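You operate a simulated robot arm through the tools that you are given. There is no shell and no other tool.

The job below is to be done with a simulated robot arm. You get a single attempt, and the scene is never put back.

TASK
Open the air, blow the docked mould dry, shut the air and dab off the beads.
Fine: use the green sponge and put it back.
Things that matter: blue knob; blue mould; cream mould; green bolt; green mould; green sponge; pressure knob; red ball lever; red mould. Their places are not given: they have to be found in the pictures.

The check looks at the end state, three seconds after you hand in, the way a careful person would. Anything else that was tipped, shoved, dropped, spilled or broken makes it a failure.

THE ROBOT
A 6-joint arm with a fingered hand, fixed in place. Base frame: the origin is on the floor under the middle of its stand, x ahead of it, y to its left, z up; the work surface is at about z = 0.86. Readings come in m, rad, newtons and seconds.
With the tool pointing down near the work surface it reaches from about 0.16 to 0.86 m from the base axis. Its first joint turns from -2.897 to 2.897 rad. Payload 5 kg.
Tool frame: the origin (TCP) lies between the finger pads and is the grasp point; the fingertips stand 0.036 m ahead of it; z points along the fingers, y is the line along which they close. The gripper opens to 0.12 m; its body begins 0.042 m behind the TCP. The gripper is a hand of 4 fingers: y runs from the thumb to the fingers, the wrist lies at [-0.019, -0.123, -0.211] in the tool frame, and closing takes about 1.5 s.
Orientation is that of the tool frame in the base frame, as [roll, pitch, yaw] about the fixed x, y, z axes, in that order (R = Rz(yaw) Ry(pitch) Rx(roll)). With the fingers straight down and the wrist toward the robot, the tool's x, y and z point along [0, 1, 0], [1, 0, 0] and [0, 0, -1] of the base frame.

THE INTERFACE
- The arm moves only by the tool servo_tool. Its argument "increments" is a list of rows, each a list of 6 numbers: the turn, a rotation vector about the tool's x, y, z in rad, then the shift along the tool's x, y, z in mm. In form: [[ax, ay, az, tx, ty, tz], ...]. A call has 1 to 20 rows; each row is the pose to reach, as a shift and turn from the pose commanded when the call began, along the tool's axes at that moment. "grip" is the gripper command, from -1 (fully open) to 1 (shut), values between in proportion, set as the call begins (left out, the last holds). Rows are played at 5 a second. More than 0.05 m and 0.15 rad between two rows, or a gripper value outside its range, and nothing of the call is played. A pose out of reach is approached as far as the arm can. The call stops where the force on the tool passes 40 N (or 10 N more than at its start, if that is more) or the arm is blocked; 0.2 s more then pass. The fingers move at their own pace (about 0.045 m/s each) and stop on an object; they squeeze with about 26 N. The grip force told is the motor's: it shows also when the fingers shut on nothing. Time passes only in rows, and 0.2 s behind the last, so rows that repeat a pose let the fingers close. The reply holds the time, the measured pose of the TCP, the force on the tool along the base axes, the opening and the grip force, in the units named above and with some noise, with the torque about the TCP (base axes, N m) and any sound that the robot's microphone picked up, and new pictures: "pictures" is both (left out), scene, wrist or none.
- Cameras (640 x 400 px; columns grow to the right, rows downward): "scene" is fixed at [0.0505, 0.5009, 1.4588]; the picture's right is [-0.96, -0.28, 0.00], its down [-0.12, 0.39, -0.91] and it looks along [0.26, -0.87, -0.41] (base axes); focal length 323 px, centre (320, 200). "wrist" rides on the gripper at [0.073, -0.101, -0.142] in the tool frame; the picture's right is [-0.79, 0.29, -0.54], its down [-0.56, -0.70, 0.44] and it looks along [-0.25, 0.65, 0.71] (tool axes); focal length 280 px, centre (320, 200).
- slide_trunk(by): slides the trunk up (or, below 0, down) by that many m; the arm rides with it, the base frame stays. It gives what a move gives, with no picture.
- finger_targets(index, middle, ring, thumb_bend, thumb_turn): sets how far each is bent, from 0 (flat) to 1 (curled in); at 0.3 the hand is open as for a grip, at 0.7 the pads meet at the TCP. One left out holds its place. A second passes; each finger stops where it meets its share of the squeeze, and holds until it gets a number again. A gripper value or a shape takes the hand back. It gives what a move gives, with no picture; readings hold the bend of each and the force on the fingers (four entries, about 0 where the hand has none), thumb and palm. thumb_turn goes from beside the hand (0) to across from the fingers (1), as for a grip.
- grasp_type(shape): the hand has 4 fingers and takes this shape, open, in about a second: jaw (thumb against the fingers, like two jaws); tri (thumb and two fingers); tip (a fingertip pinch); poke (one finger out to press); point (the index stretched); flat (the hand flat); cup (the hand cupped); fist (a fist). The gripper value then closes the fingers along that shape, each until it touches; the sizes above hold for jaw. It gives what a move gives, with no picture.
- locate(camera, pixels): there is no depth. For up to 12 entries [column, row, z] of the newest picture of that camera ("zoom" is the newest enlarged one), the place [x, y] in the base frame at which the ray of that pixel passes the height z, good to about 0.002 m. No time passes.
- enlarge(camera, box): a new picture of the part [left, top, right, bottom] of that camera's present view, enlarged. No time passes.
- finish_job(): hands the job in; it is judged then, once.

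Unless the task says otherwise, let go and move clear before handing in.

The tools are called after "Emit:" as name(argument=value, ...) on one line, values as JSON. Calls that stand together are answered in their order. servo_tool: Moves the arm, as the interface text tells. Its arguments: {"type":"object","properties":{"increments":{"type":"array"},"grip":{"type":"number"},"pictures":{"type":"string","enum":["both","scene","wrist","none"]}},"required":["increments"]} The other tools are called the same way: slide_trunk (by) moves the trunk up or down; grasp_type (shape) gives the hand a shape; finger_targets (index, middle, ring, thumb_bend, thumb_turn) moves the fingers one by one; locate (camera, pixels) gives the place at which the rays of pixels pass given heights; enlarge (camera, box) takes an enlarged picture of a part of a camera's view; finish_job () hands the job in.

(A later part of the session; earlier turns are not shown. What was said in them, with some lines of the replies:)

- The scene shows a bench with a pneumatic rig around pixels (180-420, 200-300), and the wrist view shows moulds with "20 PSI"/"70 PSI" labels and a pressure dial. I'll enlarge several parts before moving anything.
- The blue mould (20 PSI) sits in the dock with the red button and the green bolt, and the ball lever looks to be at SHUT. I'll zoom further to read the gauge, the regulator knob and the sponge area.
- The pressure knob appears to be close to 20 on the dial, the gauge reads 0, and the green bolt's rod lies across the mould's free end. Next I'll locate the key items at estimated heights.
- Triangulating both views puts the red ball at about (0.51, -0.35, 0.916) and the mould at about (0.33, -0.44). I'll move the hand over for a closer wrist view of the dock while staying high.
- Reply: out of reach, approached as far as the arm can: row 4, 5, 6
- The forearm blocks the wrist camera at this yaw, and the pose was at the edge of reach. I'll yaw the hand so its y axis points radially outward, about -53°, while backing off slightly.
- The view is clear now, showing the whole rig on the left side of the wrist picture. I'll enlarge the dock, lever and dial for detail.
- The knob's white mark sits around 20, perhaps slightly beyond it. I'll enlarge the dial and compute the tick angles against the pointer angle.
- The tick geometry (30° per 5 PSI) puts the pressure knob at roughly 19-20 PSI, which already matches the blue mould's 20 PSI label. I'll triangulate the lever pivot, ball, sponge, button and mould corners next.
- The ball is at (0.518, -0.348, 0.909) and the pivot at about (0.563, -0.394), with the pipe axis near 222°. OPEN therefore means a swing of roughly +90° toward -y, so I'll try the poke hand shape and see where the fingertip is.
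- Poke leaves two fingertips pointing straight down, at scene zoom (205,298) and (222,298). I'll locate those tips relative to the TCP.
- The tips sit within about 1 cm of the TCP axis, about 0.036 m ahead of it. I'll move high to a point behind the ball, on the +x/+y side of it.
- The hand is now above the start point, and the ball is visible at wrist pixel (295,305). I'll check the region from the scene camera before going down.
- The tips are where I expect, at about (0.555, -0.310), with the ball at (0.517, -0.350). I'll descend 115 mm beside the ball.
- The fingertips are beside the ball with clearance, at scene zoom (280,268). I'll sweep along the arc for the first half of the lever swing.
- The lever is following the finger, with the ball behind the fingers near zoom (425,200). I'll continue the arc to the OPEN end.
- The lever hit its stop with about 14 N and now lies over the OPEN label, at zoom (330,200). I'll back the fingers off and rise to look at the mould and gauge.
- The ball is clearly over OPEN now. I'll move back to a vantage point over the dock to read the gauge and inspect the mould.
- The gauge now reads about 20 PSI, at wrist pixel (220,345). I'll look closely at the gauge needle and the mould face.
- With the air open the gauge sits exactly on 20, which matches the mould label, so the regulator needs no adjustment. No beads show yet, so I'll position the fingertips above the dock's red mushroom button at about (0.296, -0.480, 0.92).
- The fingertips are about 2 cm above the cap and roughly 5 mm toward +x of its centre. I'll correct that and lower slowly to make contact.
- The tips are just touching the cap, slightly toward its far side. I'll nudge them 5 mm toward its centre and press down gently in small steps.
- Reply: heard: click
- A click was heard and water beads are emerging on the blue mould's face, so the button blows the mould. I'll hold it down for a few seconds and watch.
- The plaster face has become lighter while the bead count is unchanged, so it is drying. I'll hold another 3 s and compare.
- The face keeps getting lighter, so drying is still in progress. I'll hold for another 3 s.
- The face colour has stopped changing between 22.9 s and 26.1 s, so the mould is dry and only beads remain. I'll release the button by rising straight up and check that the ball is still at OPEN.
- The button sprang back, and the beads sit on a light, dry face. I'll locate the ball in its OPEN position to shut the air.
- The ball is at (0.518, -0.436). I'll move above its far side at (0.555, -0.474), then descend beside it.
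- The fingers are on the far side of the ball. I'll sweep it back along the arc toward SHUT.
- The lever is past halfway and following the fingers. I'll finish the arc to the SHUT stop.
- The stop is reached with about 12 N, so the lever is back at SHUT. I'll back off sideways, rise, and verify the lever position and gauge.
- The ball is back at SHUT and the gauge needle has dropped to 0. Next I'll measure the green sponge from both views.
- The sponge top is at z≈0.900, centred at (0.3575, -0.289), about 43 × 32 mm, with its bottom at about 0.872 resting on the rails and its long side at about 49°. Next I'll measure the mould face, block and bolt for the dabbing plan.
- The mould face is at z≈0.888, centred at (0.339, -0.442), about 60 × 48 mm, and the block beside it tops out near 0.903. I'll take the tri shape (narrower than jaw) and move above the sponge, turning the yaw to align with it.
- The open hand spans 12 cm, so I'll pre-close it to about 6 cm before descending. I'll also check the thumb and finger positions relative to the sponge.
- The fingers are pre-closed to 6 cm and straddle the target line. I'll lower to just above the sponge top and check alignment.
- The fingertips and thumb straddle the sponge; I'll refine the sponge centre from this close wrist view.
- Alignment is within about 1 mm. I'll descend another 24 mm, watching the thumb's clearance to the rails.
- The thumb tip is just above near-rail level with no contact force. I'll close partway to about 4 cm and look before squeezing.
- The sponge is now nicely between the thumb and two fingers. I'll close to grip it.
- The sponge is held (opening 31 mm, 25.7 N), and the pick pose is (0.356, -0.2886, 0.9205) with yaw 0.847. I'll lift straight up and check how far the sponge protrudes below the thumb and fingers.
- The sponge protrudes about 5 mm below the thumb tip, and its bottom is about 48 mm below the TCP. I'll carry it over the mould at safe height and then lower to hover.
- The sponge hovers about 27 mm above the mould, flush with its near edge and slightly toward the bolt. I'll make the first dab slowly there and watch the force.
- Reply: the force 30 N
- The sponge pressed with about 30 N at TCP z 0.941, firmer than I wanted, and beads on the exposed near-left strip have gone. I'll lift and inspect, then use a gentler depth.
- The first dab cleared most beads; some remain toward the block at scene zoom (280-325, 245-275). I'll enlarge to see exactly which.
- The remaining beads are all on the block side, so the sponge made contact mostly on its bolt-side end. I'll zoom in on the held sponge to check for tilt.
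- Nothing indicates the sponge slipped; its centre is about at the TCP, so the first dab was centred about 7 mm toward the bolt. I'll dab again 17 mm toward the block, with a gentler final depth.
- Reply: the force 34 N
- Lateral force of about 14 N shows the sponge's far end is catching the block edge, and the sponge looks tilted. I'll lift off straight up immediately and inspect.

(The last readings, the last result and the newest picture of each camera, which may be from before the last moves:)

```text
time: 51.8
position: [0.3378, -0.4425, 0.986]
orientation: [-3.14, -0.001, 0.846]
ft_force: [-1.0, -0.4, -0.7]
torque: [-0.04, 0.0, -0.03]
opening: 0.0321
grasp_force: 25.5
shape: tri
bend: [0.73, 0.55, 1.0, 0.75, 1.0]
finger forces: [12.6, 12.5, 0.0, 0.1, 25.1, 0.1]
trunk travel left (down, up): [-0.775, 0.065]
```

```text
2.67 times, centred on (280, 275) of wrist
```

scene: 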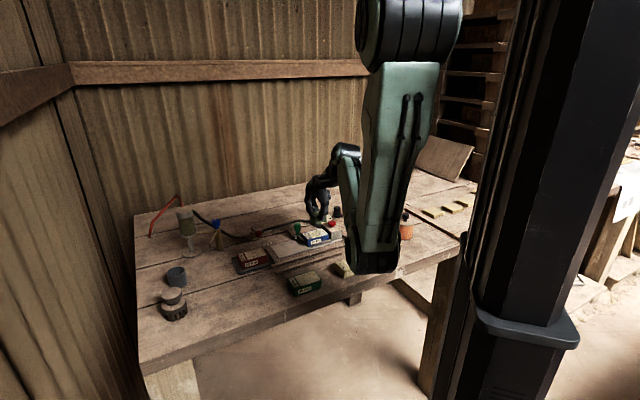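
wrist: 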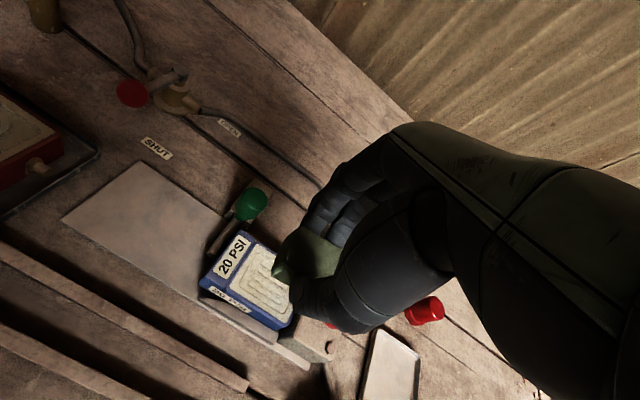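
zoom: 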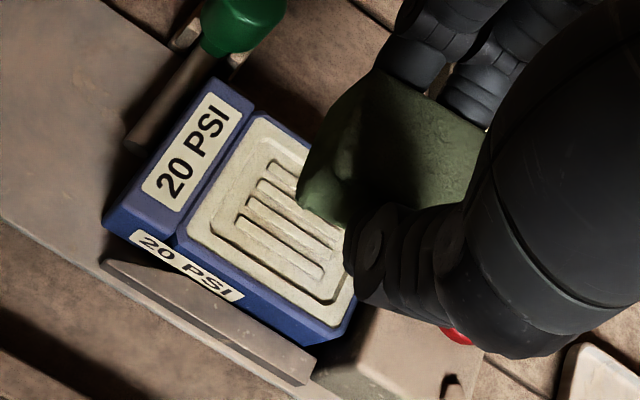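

All beads on the visible face seem gone. I'll check the left part of the face too before moving away.

Emit:
enlarge(camera="scene", box=[295, 222, 335, 247])

Emit:
servo_tool(increments=[[0, 0, 0, -10, 0, -20], [0, 0, 0, -35, 0, -40], [0, 0, 0, -65, 0, -50], [0, 0, 0, -95, -5, -50]])

Emit:
enlarge(camera="wrist", box=[150, 180, 300, 320])

```text
16.00 times, centred on (315, 234) of scene
```

zoom: 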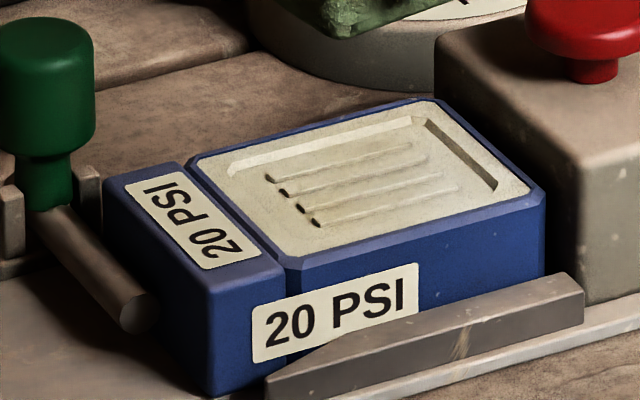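

```text
time: 52.8
position: [0.2662, -0.5106, 1.0364]
orientation: [3.141, -0.001, 0.847]
ft_force: [0.6, -0.4, -0.7]
torque: [0.01, 0.0, 0.0]
opening: 0.032
grasp_force: 26.1
shape: tri
bend: [0.73, 0.55, 1.0, 0.75, 1.0]
finger forces: [12.6, 12.3, 0.0, 0.0, 24.8, 0.0]
trunk travel left (down, up): [-0.775, 0.065]
```

scene: 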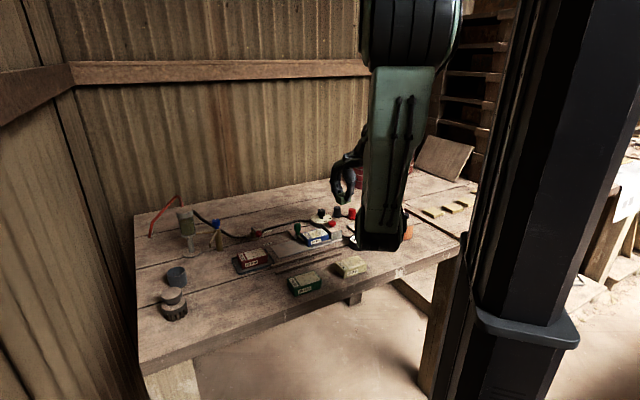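
wrist: 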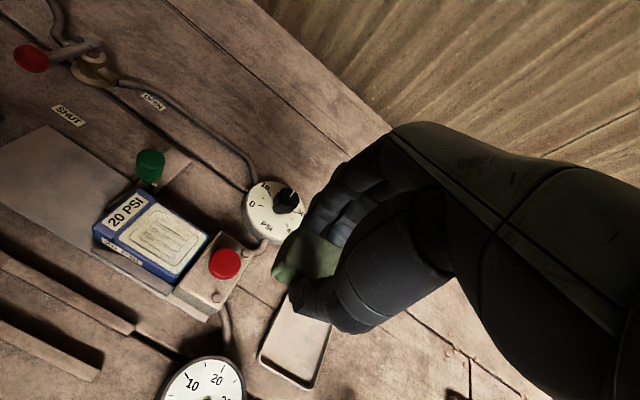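

```text
2.86 times, centred on (225, 250) of wrist
```

zoom: 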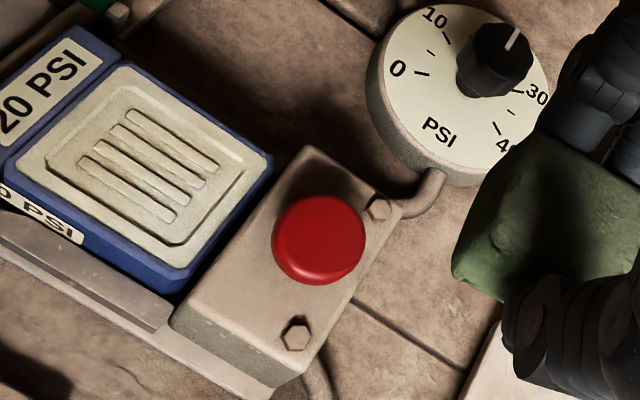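

Emit:
enlarge(camera="wrist", box=[90, 180, 230, 300])

Emit:
enlarge(camera="wrist", box=[250, 200, 360, 320])

Emit:
enlarge(camera="scene", box=[320, 150, 380, 220])

```text
3.33 times, centred on (160, 240) of wrist
```

zoom: 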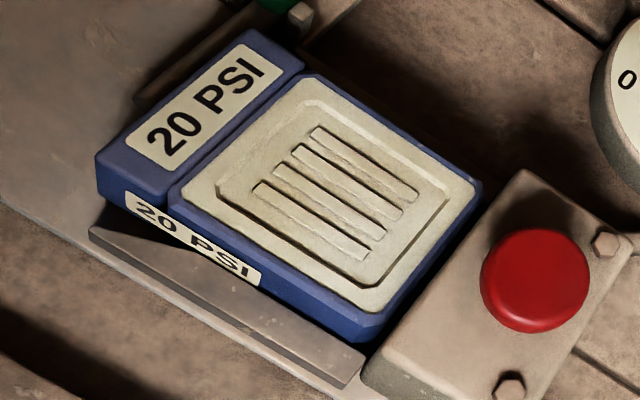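

```text
3.33 times, centred on (305, 260) of wrist
```

zoom: 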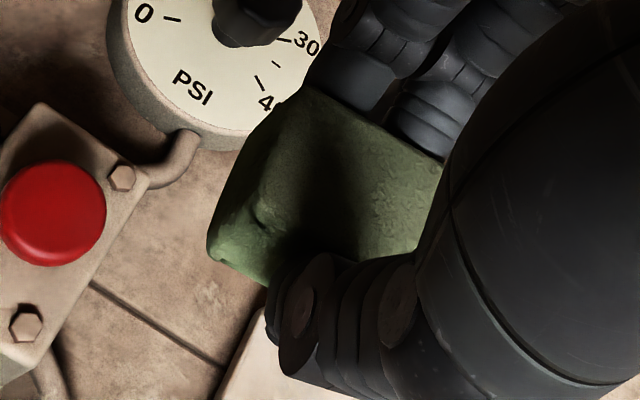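

```text
5.71 times, centred on (350, 185) of scene
```

zoom: 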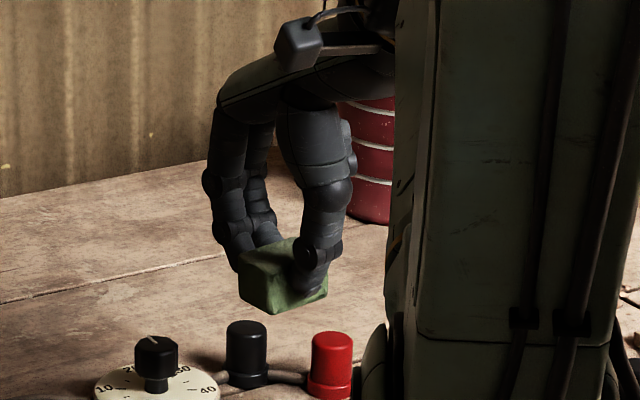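

The mould face is completely clear of beads. The sponge is tilted about 8° in the hand (bolt-side end low), so I'll carry it back over the rails and tilt the tool 0.13 rad about its y axis to level it.

Emit:
servo_tool(increments=[[0, 0, 0, 38, -13, 0], [0, 0, 0, 76, -27, 0], [0, 0, 0, 114, -40, 0], [0, 0, 0, 152, -54, 0], [0, 0, 0, 190, -67, 0], [0, 0, 0, 224, -80, 10], [0, 0.065, 0, 224, -80, 30], [0, 0.13, 0, 222, -80, 45], [0, 0.13, 0, 222, -80, 45]])

Emit:
enlarge(camera="scene", box=[265, 200, 335, 260])

Emit:
enlarge(camera="wrist", box=[200, 190, 380, 360])

```text
time: 54.8
position: [0.3571, -0.2913, 0.9918]
orientation: [-3.142, -0.131, 0.846]
ft_force: [0.2, -0.6, -0.2]
torque: [0.0, 0.01, 0.03]
opening: 0.0315
grasp_force: 26.0
shape: tri
bend: [0.73, 0.55, 1.0, 0.75, 1.0]
finger forces: [12.3, 12.4, 0.0, 0.0, 24.6, 0.1]
trunk travel left (down, up): [-0.775, 0.065]
```

scene: 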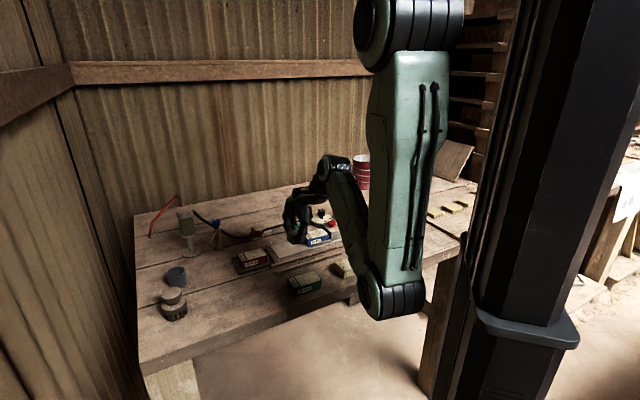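
wrist: 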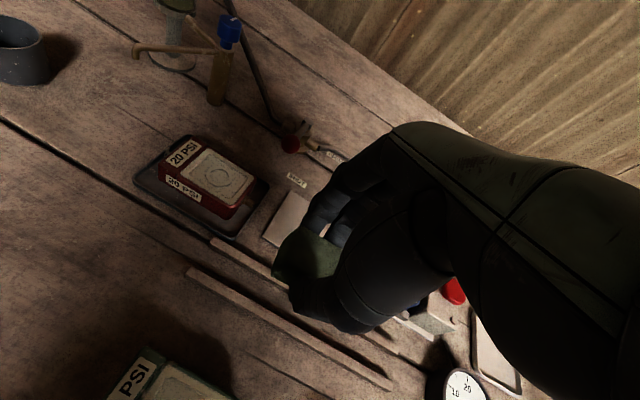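

```text
6.67 times, centred on (300, 230) of scene
```

zoom: 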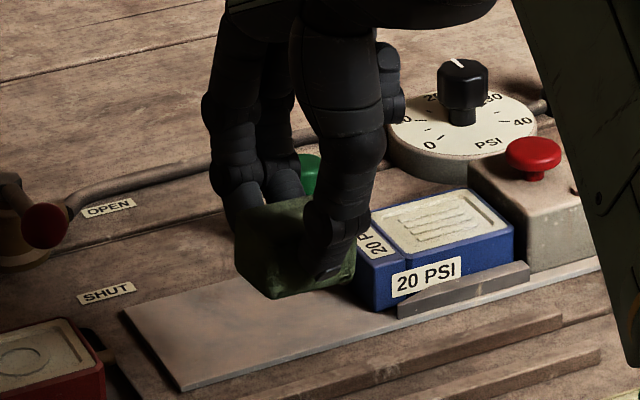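

```text
2.35 times, centred on (290, 275) of wrist
```

zoom: 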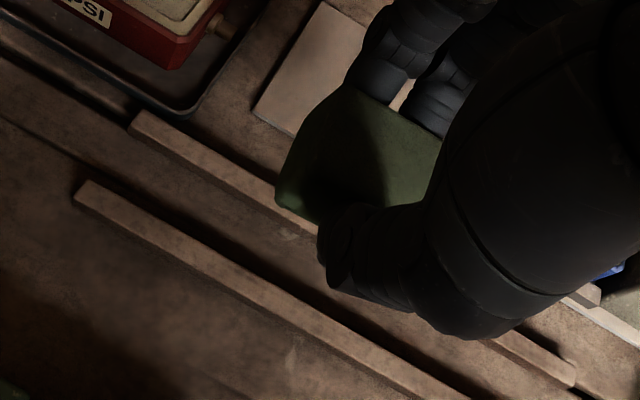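

Emit:
enlarge(camera="scene", box=[280, 222, 320, 250])

Emit:
enlarge(camera="wrist", box=[255, 210, 355, 310])

```text
14.29 times, centred on (300, 236) of scene
```

zoom: 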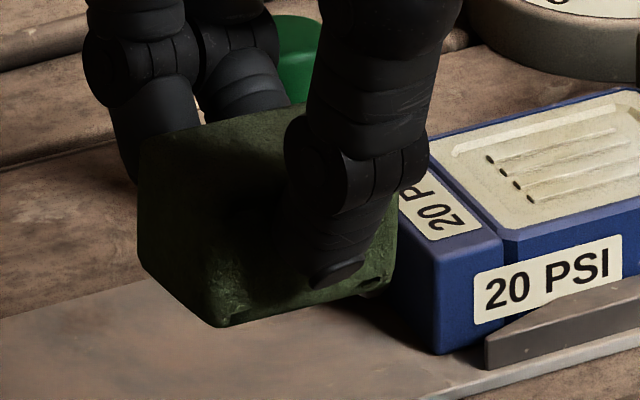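

```text
4.00 times, centred on (305, 260) of wrist
```

zoom: 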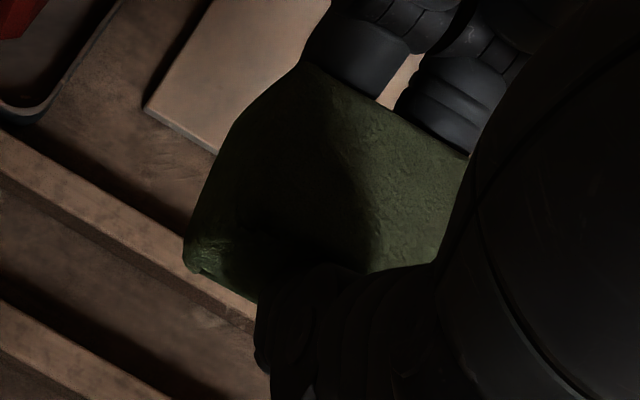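

The near-face bottom edge slope suggests I over-corrected by about 3°. I'll back the tilt off by 0.05 rad and compare the corner position with the original.

Emit:
servo_tool(increments=[[0, -0.05, 0, 0, 0, 0], [0, -0.05, 0, 0, 0, 10], [0, -0.05, 0, 0, 0, 20], [0, -0.05, 0, 0, 0, 30], [0, -0.05, 0, 0, 0, 40], [0, -0.05, 0, 0, 0, 40]])

Emit:
enlarge(camera="scene", box=[280, 230, 320, 258])

Emit:
enlarge(camera="wrist", box=[225, 200, 365, 340])

```text
time: 56.2
position: [0.3623, -0.287, 0.9515]
orientation: [-3.142, -0.08, 0.847]
ft_force: [0.6, 0.5, 0.2]
torque: [-0.04, 0.04, -0.02]
opening: 0.0319
grasp_force: 25.9
shape: tri
bend: [0.73, 0.55, 1.0, 0.75, 1.0]
finger forces: [12.3, 12.4, 0.1, 0.0, 24.7, 0.0]
trunk travel left (down, up): [-0.775, 0.065]
```

scene: 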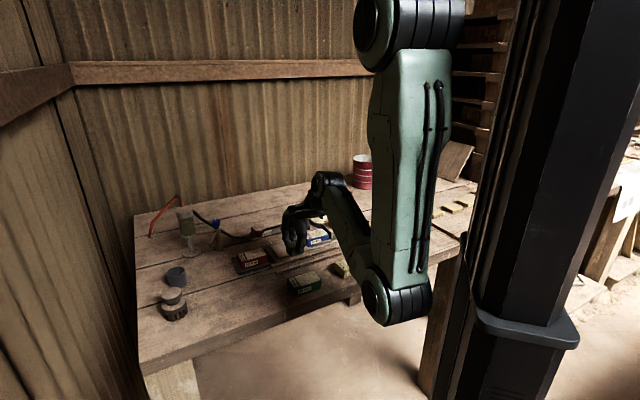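
wrist: 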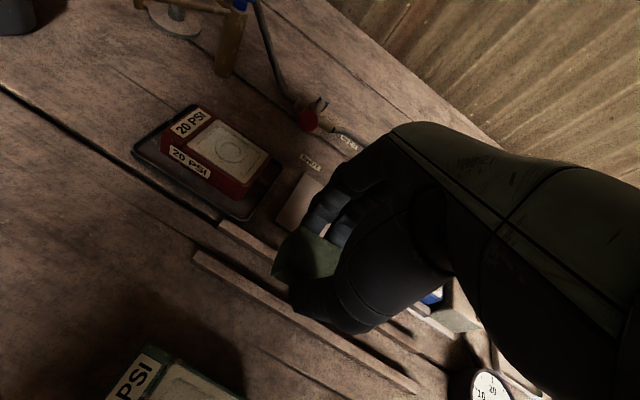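

```text
14.29 times, centred on (300, 244) of scene
```

zoom: 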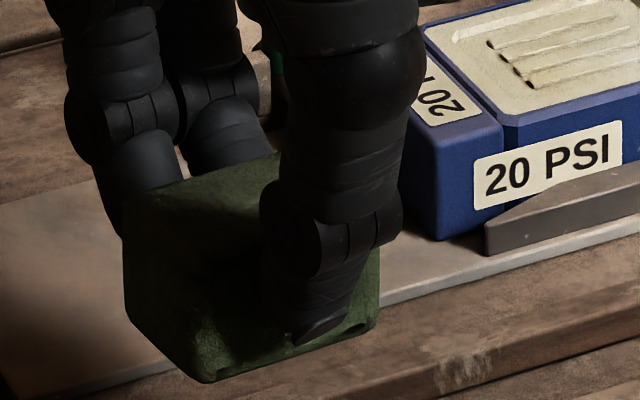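

```text
2.86 times, centred on (295, 270) of wrist
```

zoom: 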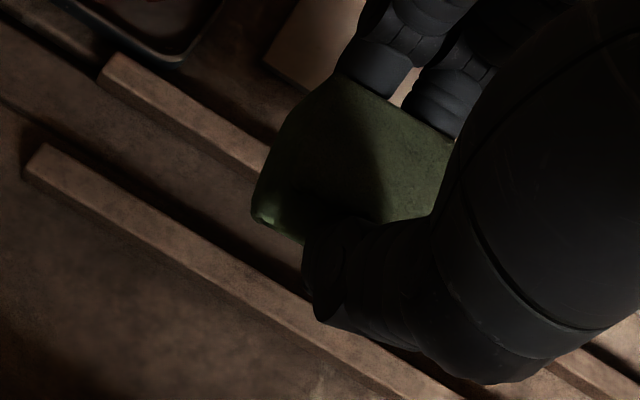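

The sponge now looks level (edge slope about -0.31). I'll check its corner position against the original footprint.

Emit:
locate(camera="scene", pixels=[[292.1, 256.6, 0.903], [286.7, 252.0, 0.903], [303.9, 253.0, 0.903], [292.1, 256.6, 0.898]])

Emit:
locate(camera="zoom", pixels=[[335, 80, 0.932], [452, 145, 0.932], [255, 212, 0.93], [110, 55, 0.872], [270, 165, 0.872], [45, 150, 0.872], [300, 290, 0.872]])

```text
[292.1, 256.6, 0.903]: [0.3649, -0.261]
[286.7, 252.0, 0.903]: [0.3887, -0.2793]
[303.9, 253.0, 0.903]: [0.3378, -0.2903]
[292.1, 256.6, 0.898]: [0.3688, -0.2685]
```

```text
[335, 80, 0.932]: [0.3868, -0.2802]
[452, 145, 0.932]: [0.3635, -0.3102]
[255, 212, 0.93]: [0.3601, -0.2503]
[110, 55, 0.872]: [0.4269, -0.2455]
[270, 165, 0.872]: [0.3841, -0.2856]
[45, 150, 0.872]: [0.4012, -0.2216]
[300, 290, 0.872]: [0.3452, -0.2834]
```

The sponge is about 8 mm off along +x of the tool from its original footprint. I'll shift it back while descending to a few millimetres above the rails.

Emit:
servo_tool(increments=[[0, 0, 0, -8, 0, -0.6], [0, 0, 0, -8.8, 0, 9], [0, 0, 0, -9.5, 0, 18], [0, 0, 0, -10, 0, 24], [0, 0, 0, -10, 0, 24]])

Emit:
enlarge(camera="scene", box=[275, 235, 325, 270])

Emit:
enlarge(camera="wrist", box=[225, 200, 365, 340])

```text
time: 57.4
position: [0.3569, -0.2943, 0.9269]
orientation: [-3.142, -0.079, 0.847]
ft_force: [0.0, 0.1, -1.8]
torque: [0.01, -0.01, 0.03]
opening: 0.0318
grasp_force: 26.0
shape: tri
bend: [0.73, 0.55, 1.0, 0.75, 1.0]
finger forces: [12.3, 12.4, 0.0, 0.1, 24.6, 0.0]
trunk travel left (down, up): [-0.775, 0.065]
```

scene: 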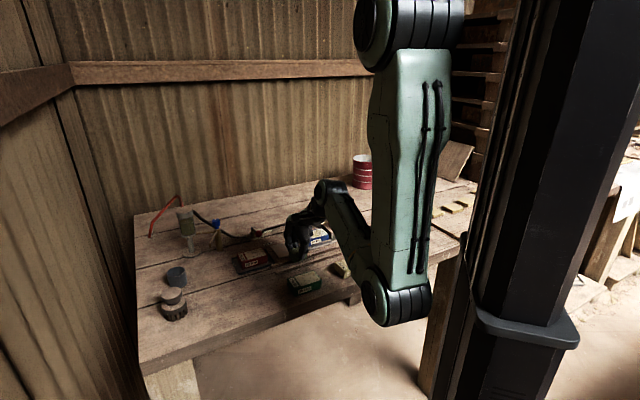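
wrist: 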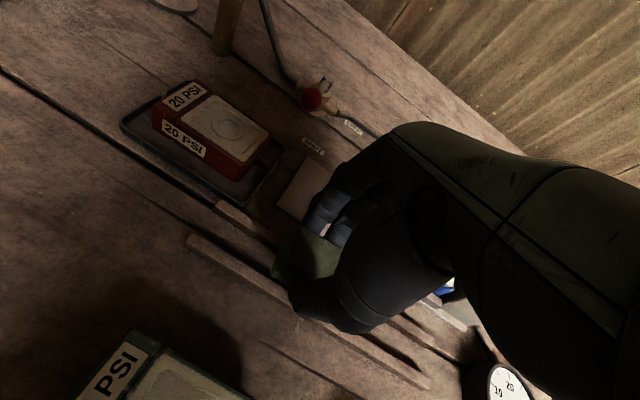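

```text
11.43 times, centred on (300, 252) of scene
```

zoom: 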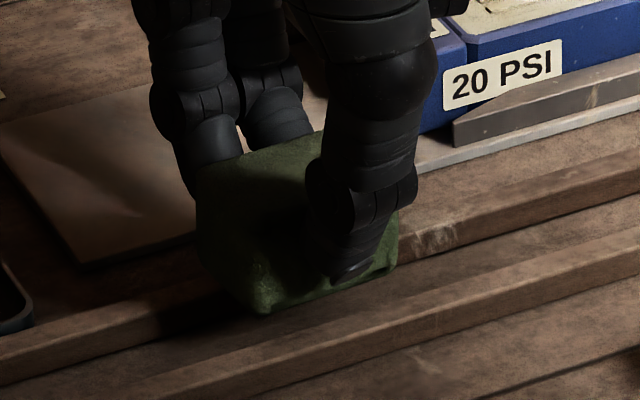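

```text
2.86 times, centred on (295, 270) of wrist
```

zoom: 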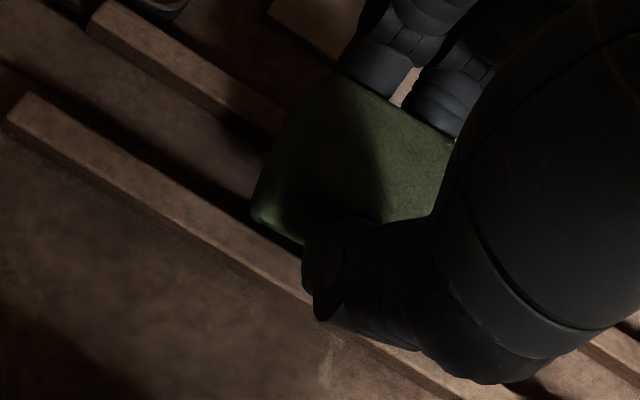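

Emit:
locate(camera="zoom", pixels=[[333, 80, 0.906], [452, 145, 0.906], [254, 212, 0.9], [300, 240, 0.88]])

Emit:
locate(camera="scene", pixels=[[294.9, 261.8, 0.878], [306.7, 257.7, 0.878], [289.3, 249.9, 0.905], [300, 246.0, 0.905]])

```text
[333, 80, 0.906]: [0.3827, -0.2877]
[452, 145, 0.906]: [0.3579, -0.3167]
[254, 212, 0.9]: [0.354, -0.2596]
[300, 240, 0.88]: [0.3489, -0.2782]
```

```text
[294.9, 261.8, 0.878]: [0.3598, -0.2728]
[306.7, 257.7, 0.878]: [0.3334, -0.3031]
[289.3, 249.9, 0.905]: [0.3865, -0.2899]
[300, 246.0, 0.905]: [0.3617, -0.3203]
```

The sponge is within about 2-3 mm of its original footprint and about 5 mm above the rails. I'll nudge 2 mm toward the robot and lower gently to contact.

Emit:
servo_tool(increments=[[0, 0, 0, 0, -2, 1], [0, 0, 0, -0.2, -2, 2.5], [0, 0, 0, -0.3, -2, 4], [0, 0, 0, -0.4, -2, 5], [0, 0, 0, -0.4, -2, 5]])

Emit:
enlarge(camera="scene", box=[270, 235, 320, 270])

```text
time: 58.6
position: [0.355, -0.293, 0.9227]
orientation: [3.14, -0.08, 0.848]
ft_force: [-0.3, -0.8, 0.0]
torque: [0.0, 0.01, 0.0]
opening: 0.032
grasp_force: 26.2
shape: tri
bend: [0.73, 0.55, 1.0, 0.75, 1.0]
finger forces: [12.2, 12.4, 0.0, 0.0, 24.6, 0.1]
trunk travel left (down, up): [-0.775, 0.065]
```

scene: 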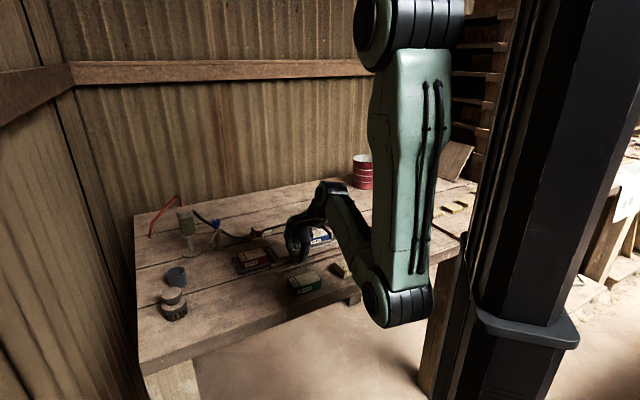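
wrist: 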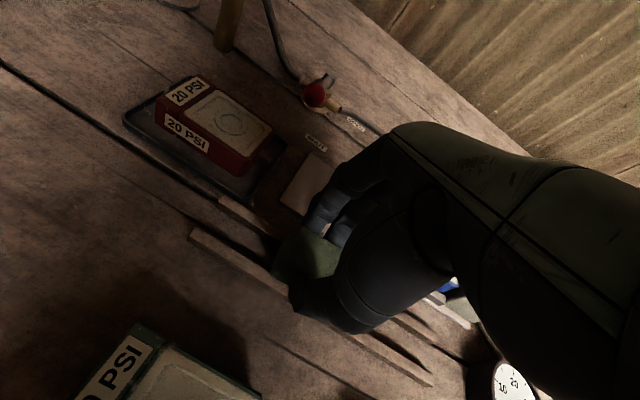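

```text
11.43 times, centred on (295, 252) of scene
```

zoom: 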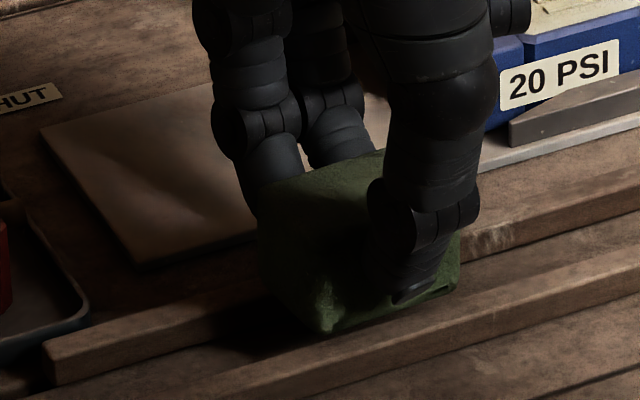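

Still no contact; the sponge is about 2.5 mm toward the block compared to the original outline (near corner at (325,332) versus (312,340)). I'll correct that and keep lowering gently.

Emit:
servo_tool(increments=[[0, 0, 0, 2.5, 0, 0.5], [0, 0, 0, 2.5, 0, 1.5], [0, 0, 0, 2.4, 0, 2.5], [0, 0, 0, 2.3, 0, 3.5], [0, 0, 0, 2.3, 0, 3.5]])

Emit:
enlarge(camera="scene", box=[270, 235, 320, 270])

```text
time: 59.8
position: [0.3575, -0.2886, 0.9196]
orientation: [3.141, -0.08, 0.846]
ft_force: [0.0, 1.1, 3.7]
torque: [-0.07, -0.01, -0.02]
opening: 0.032
grasp_force: 26.1
shape: tri
bend: [0.73, 0.55, 1.0, 0.75, 1.0]
finger forces: [12.1, 13.1, 0.1, 0.0, 25.6, 0.0]
trunk travel left (down, up): [-0.775, 0.065]
```

scene: 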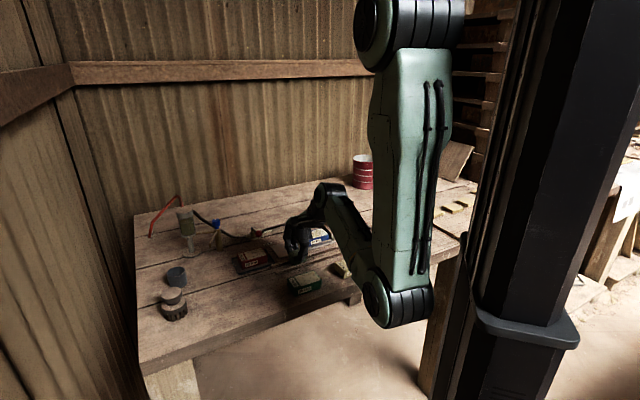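
wrist: 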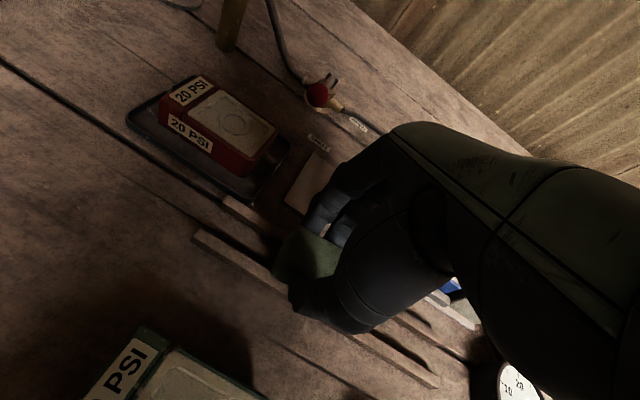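

```text
11.43 times, centred on (295, 252) of scene
```

zoom: 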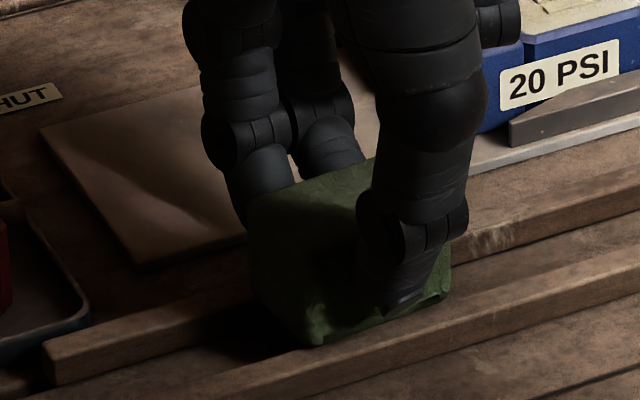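

The sponge rests on the rails (3.7 N), and its outline matches the original: near corner (310,345) versus (312,340). I'll release gently with a partial opening.

Emit:
servo_tool(increments=[[0, 0, 0, 0, 0, 0], [0, 0, 0, 0, 0, 0], [0, 0, 0, 0, 0, 0], [0, 0, 0, 0, 0, 0]], grip=0.3)

Emit:
enlarge(camera="scene", box=[270, 235, 320, 270])

Emit:
enlarge(camera="wrist", box=[225, 200, 365, 340])

```text
time: 60.8
position: [0.3567, -0.2894, 0.9197]
orientation: [3.141, -0.081, 0.846]
ft_force: [-0.1, 0.3, -0.2]
torque: [-0.04, 0.03, 0.01]
opening: 0.042
grasp_force: 0.1
shape: tri
bend: [0.74, 0.52, 0.99, 0.73, 1.0]
finger forces: [0.0, 0.0, 0.1, 0.1, 0.1, 0.0]
trunk travel left (down, up): [-0.775, 0.065]
```

scene: 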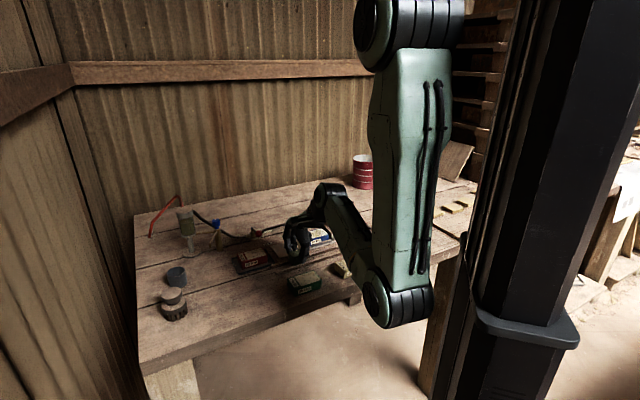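
wrist: 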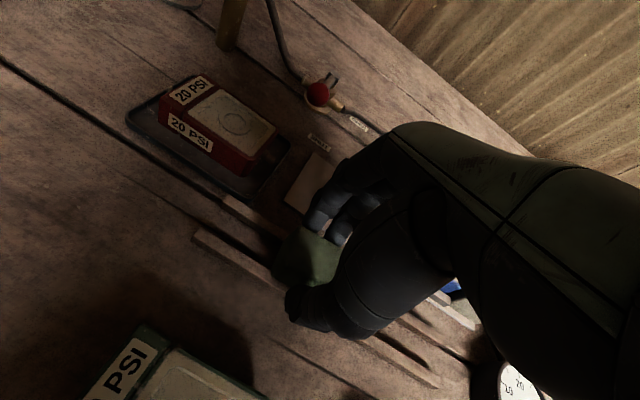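

```text
11.43 times, centred on (295, 252) of scene
```

zoom: 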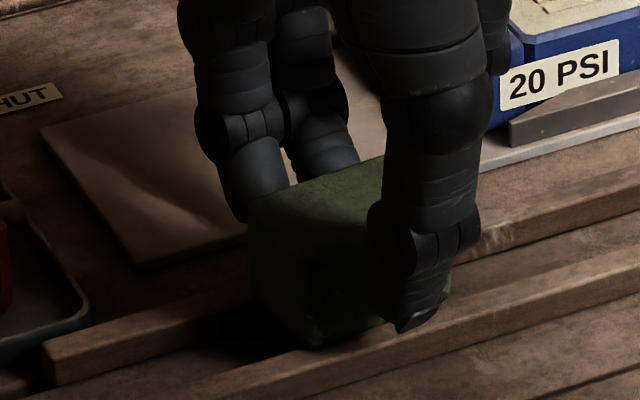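

```text
2.86 times, centred on (295, 270) of wrist
```

zoom: 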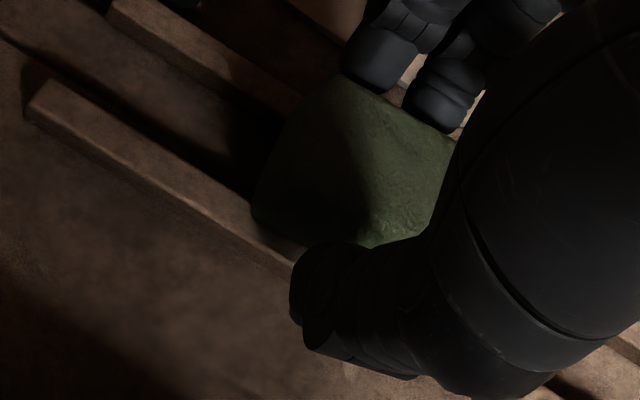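

The sponge is released and sits on the rails. I'll open a bit more, then rise straight up in the base frame.

Emit:
servo_tool(increments=[[0, 0, 0, 0, 0, 0], [0, 0, 0, 0, 0, 0], [0, 0, 0, 0, 0, 0], [0, 0, 0, 0.8, 0, -10], [0, 0, 0, 1.6, 0, -20], [0, 0, 0, 3.2, 0, -40], [0, 0, 0, 6.4, 0, -80], [0, 0, 0, 8, 0, -100]], grip=0.0)

Emit:
enlarge(camera="scene", box=[270, 235, 320, 270])

Emit:
enlarge(camera="wrist", box=[180, 220, 340, 380])

```text
time: 62.6
position: [0.3561, -0.2893, 1.0188]
orientation: [-3.141, -0.081, 0.847]
ft_force: [-0.4, -0.3, 0.0]
torque: [0.02, -0.03, -0.01]
opening: 0.0595
grasp_force: 0.0
shape: tri
bend: [0.74, 0.45, 0.99, 0.7, 1.0]
finger forces: [0.1, 0.0, 0.0, 0.1, 0.1, 0.0]
trunk travel left (down, up): [-0.775, 0.065]
```

scene: 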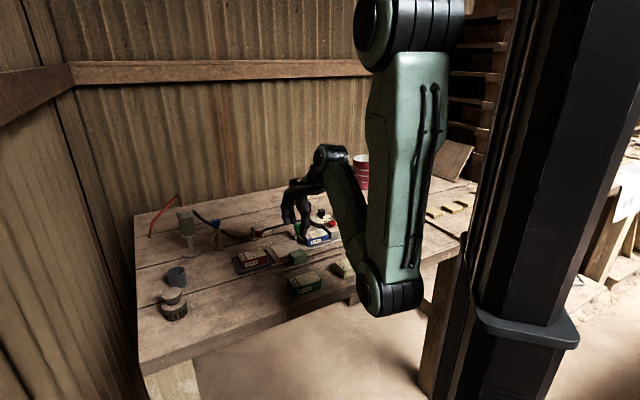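
wrist: 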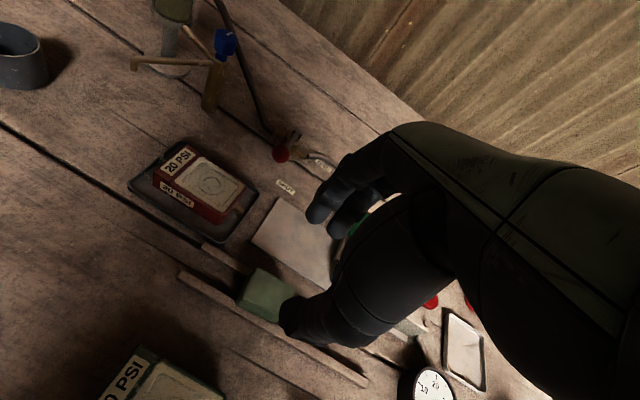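

```text
11.43 times, centred on (295, 252) of scene
```

zoom: 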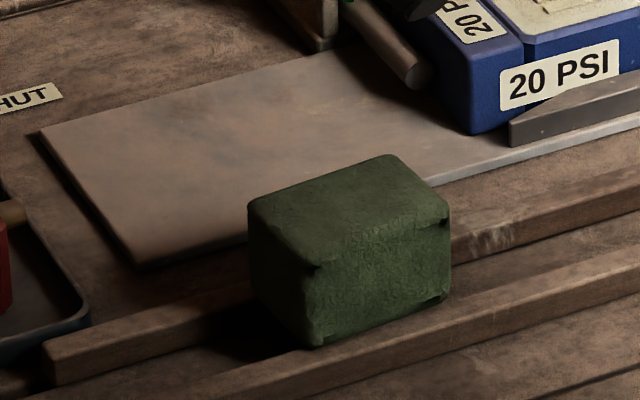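

```text
2.50 times, centred on (260, 300) of wrist
```

zoom: 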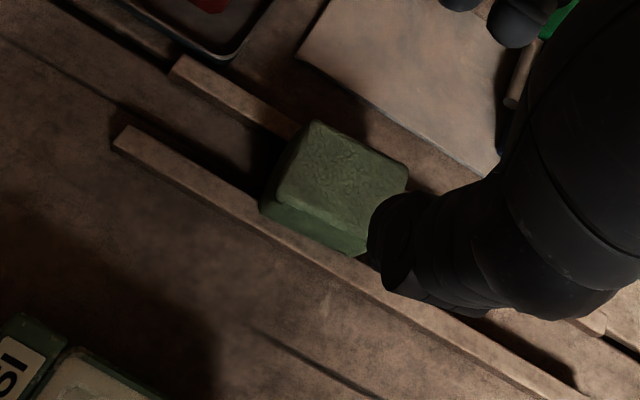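

The sponge sits at essentially its original outline (corners (250,200), (390,155), (448,205), (315,345)). I'll move the hand clear and level it, then check the whole bench.

Emit:
servo_tool(increments=[[0, -0.04, 0, 2, 0, -30], [0, -0.08, 0, 4, 0, -60], [0, -0.08, 0, -25, 20, -80], [0, -0.08, 0, -55, 40, -100], [0, -0.08, 0, -90, 62, -115], [0, -0.08, 0, -125, 86, -120], [0, -0.08, 0, -125, 86, -120]])

Emit:
enlarge(camera="scene", box=[220, 195, 380, 300])

Emit:
enlarge(camera="scene", box=[130, 185, 290, 325])

Emit:
enlarge(camera="wrist", box=[0, 80, 320, 400])

```text
time: 64.2
position: [0.3311, -0.4473, 1.1276]
orientation: [3.14, 0.001, 0.848]
ft_force: [-0.4, 0.5, 0.7]
torque: [0.0, -0.02, 0.02]
opening: 0.0596
grasp_force: 0.0
shape: tri
bend: [0.74, 0.45, 0.99, 0.7, 1.0]
finger forces: [0.0, 0.0, 0.0, 0.0, 0.0, 0.0]
trunk travel left (down, up): [-0.775, 0.065]
```

scene: 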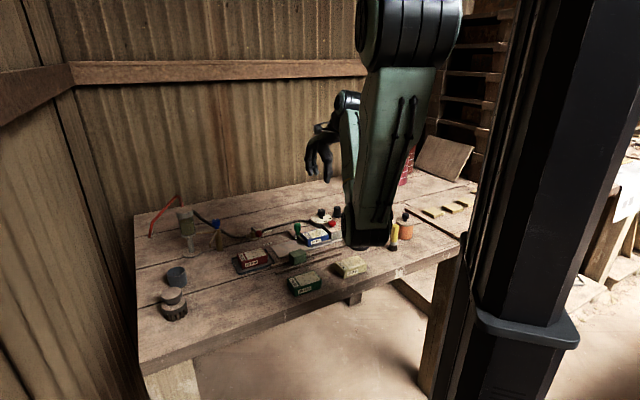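
wrist: 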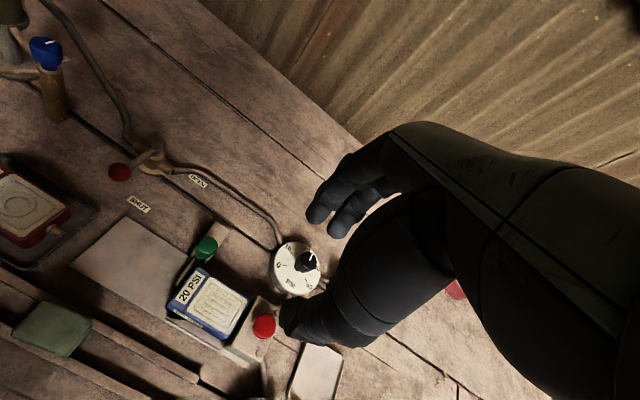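

```text
3.81 times, centred on (300, 248) of scene
```

zoom: 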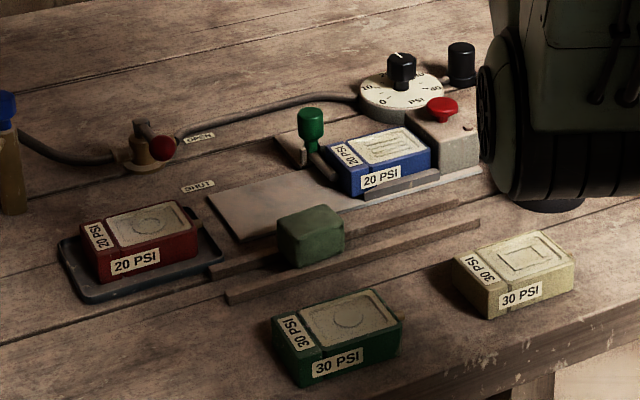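

```text
2.86 times, centred on (210, 255) of scene
```

zoom: 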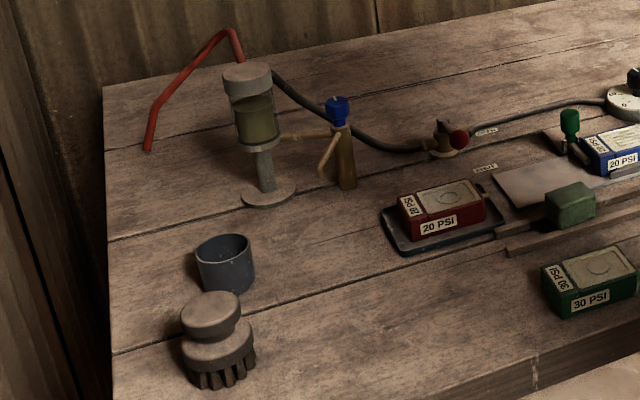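

```text
1.25 times, centred on (160, 240) of wrist
```

zoom: 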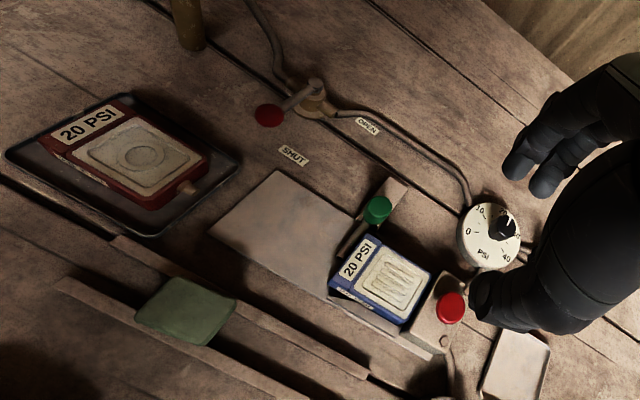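

Everything matches the starting arrangement apart from the dry mould face. I'll take one last close look at the mould, lever, gauge and dial.

Emit:
enlarge(camera="wrist", box=[160, 240, 270, 350])

Emit:
enlarge(camera="scene", box=[295, 205, 350, 245])

Emit:
servo_tool(increments=[[0, 0, 0, -30, 20, -10], [0, 0, 0, -60, 40, -20], [0, 0, 0, -90, 60, -30], [0, 0, 0, -110, 80, -40], [0, 0, 0, -110, 100, -50]])

Emit:
enlarge(camera="scene", box=[300, 200, 460, 290])

```text
3.64 times, centred on (215, 295) of wrist
```

zoom: 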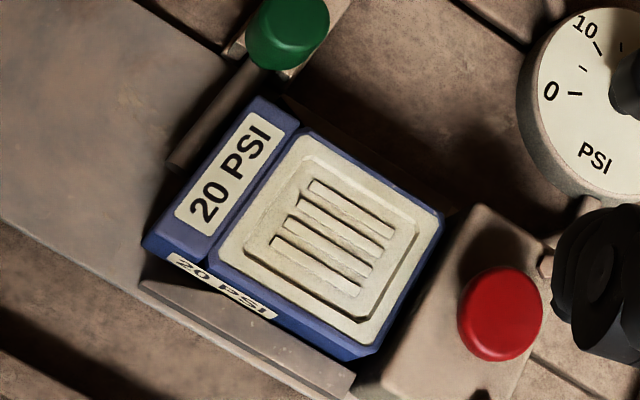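

```text
10.00 times, centred on (322, 225) of scene
```

zoom: 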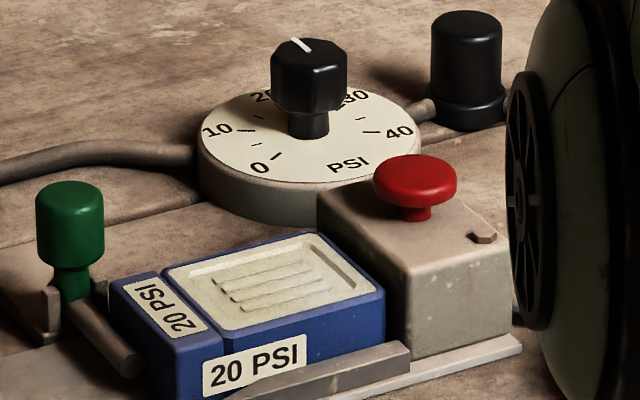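

```text
time: 65.4
position: [0.3342, -0.5988, 1.179]
orientation: [-3.14, 0.001, 0.848]
ft_force: [0.1, 0.0, 1.0]
torque: [0.0, -0.02, 0.02]
opening: 0.0595
grasp_force: 0.0
shape: tri
bend: [0.74, 0.45, 0.99, 0.7, 1.0]
finger forces: [0.0, 0.0, 0.0, 0.0, 0.0, 0.0]
trunk travel left (down, up): [-0.775, 0.065]
```

scene: 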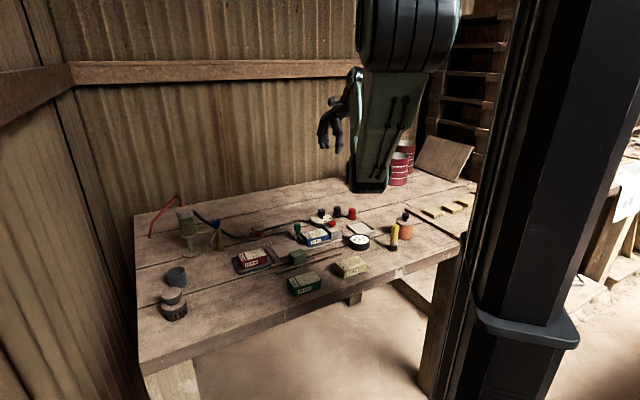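
wrist: 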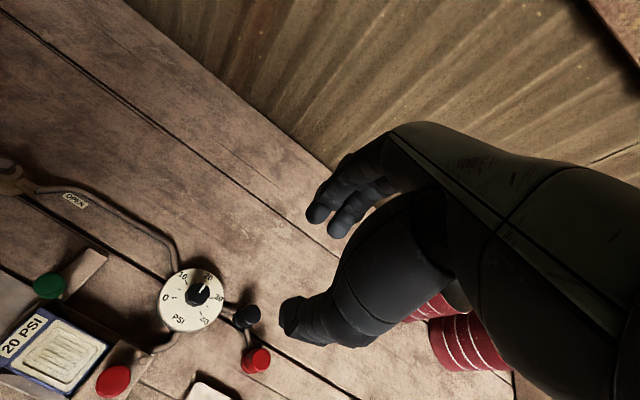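

```text
4.00 times, centred on (380, 245) of scene
```

zoom: 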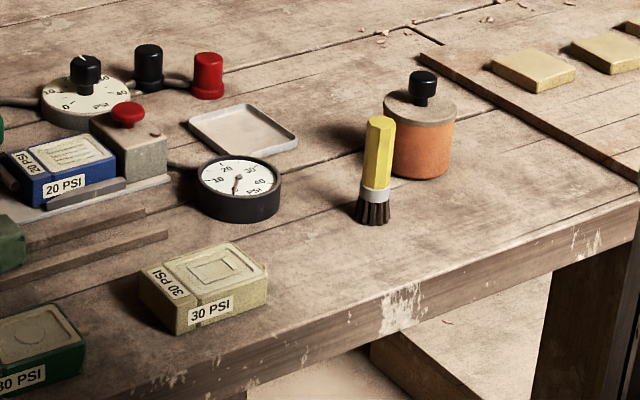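

The final views look right. The mould face is dry with no beads, the lever is at SHUT, and the gauge reads 0. The sponge is back on its rails, nothing else was disturbed, and the hand is empty and clear, so I'm handing in.

Emit:
finish_job()

```text
The job is handed in.
```

I opened the air, blew the docked blue mould dry, shut the air and dabbed off the beads with the green sponge. I then handed the job in; no verdict has come back yet.

- **Air:** I swung the red ball lever to OPEN. The gauge read 20 PSI, matching the mould's label, so I left the pressure knob alone. After blowing, the lever went back to its SHUT stop and the gauge fell to 0.
- **Drying:** I held the dock's red button for about 9 seconds, until the mould face stopped getting lighter.
- **Dabbing:** Two dabs cleared every bead I could see. Both pressed at about 30 N, firmer than I intended. On the second, the end of the sponge caught the edge of the dock block and tilted in the hand. Close-up views showed no damage and no movement of the mould.
- **Sponge:** It is back on its rails, within a millimetre or two of where it started.

In the last pictures, nothing else on the bench looked moved. The hand was empty and clear before I handed in.
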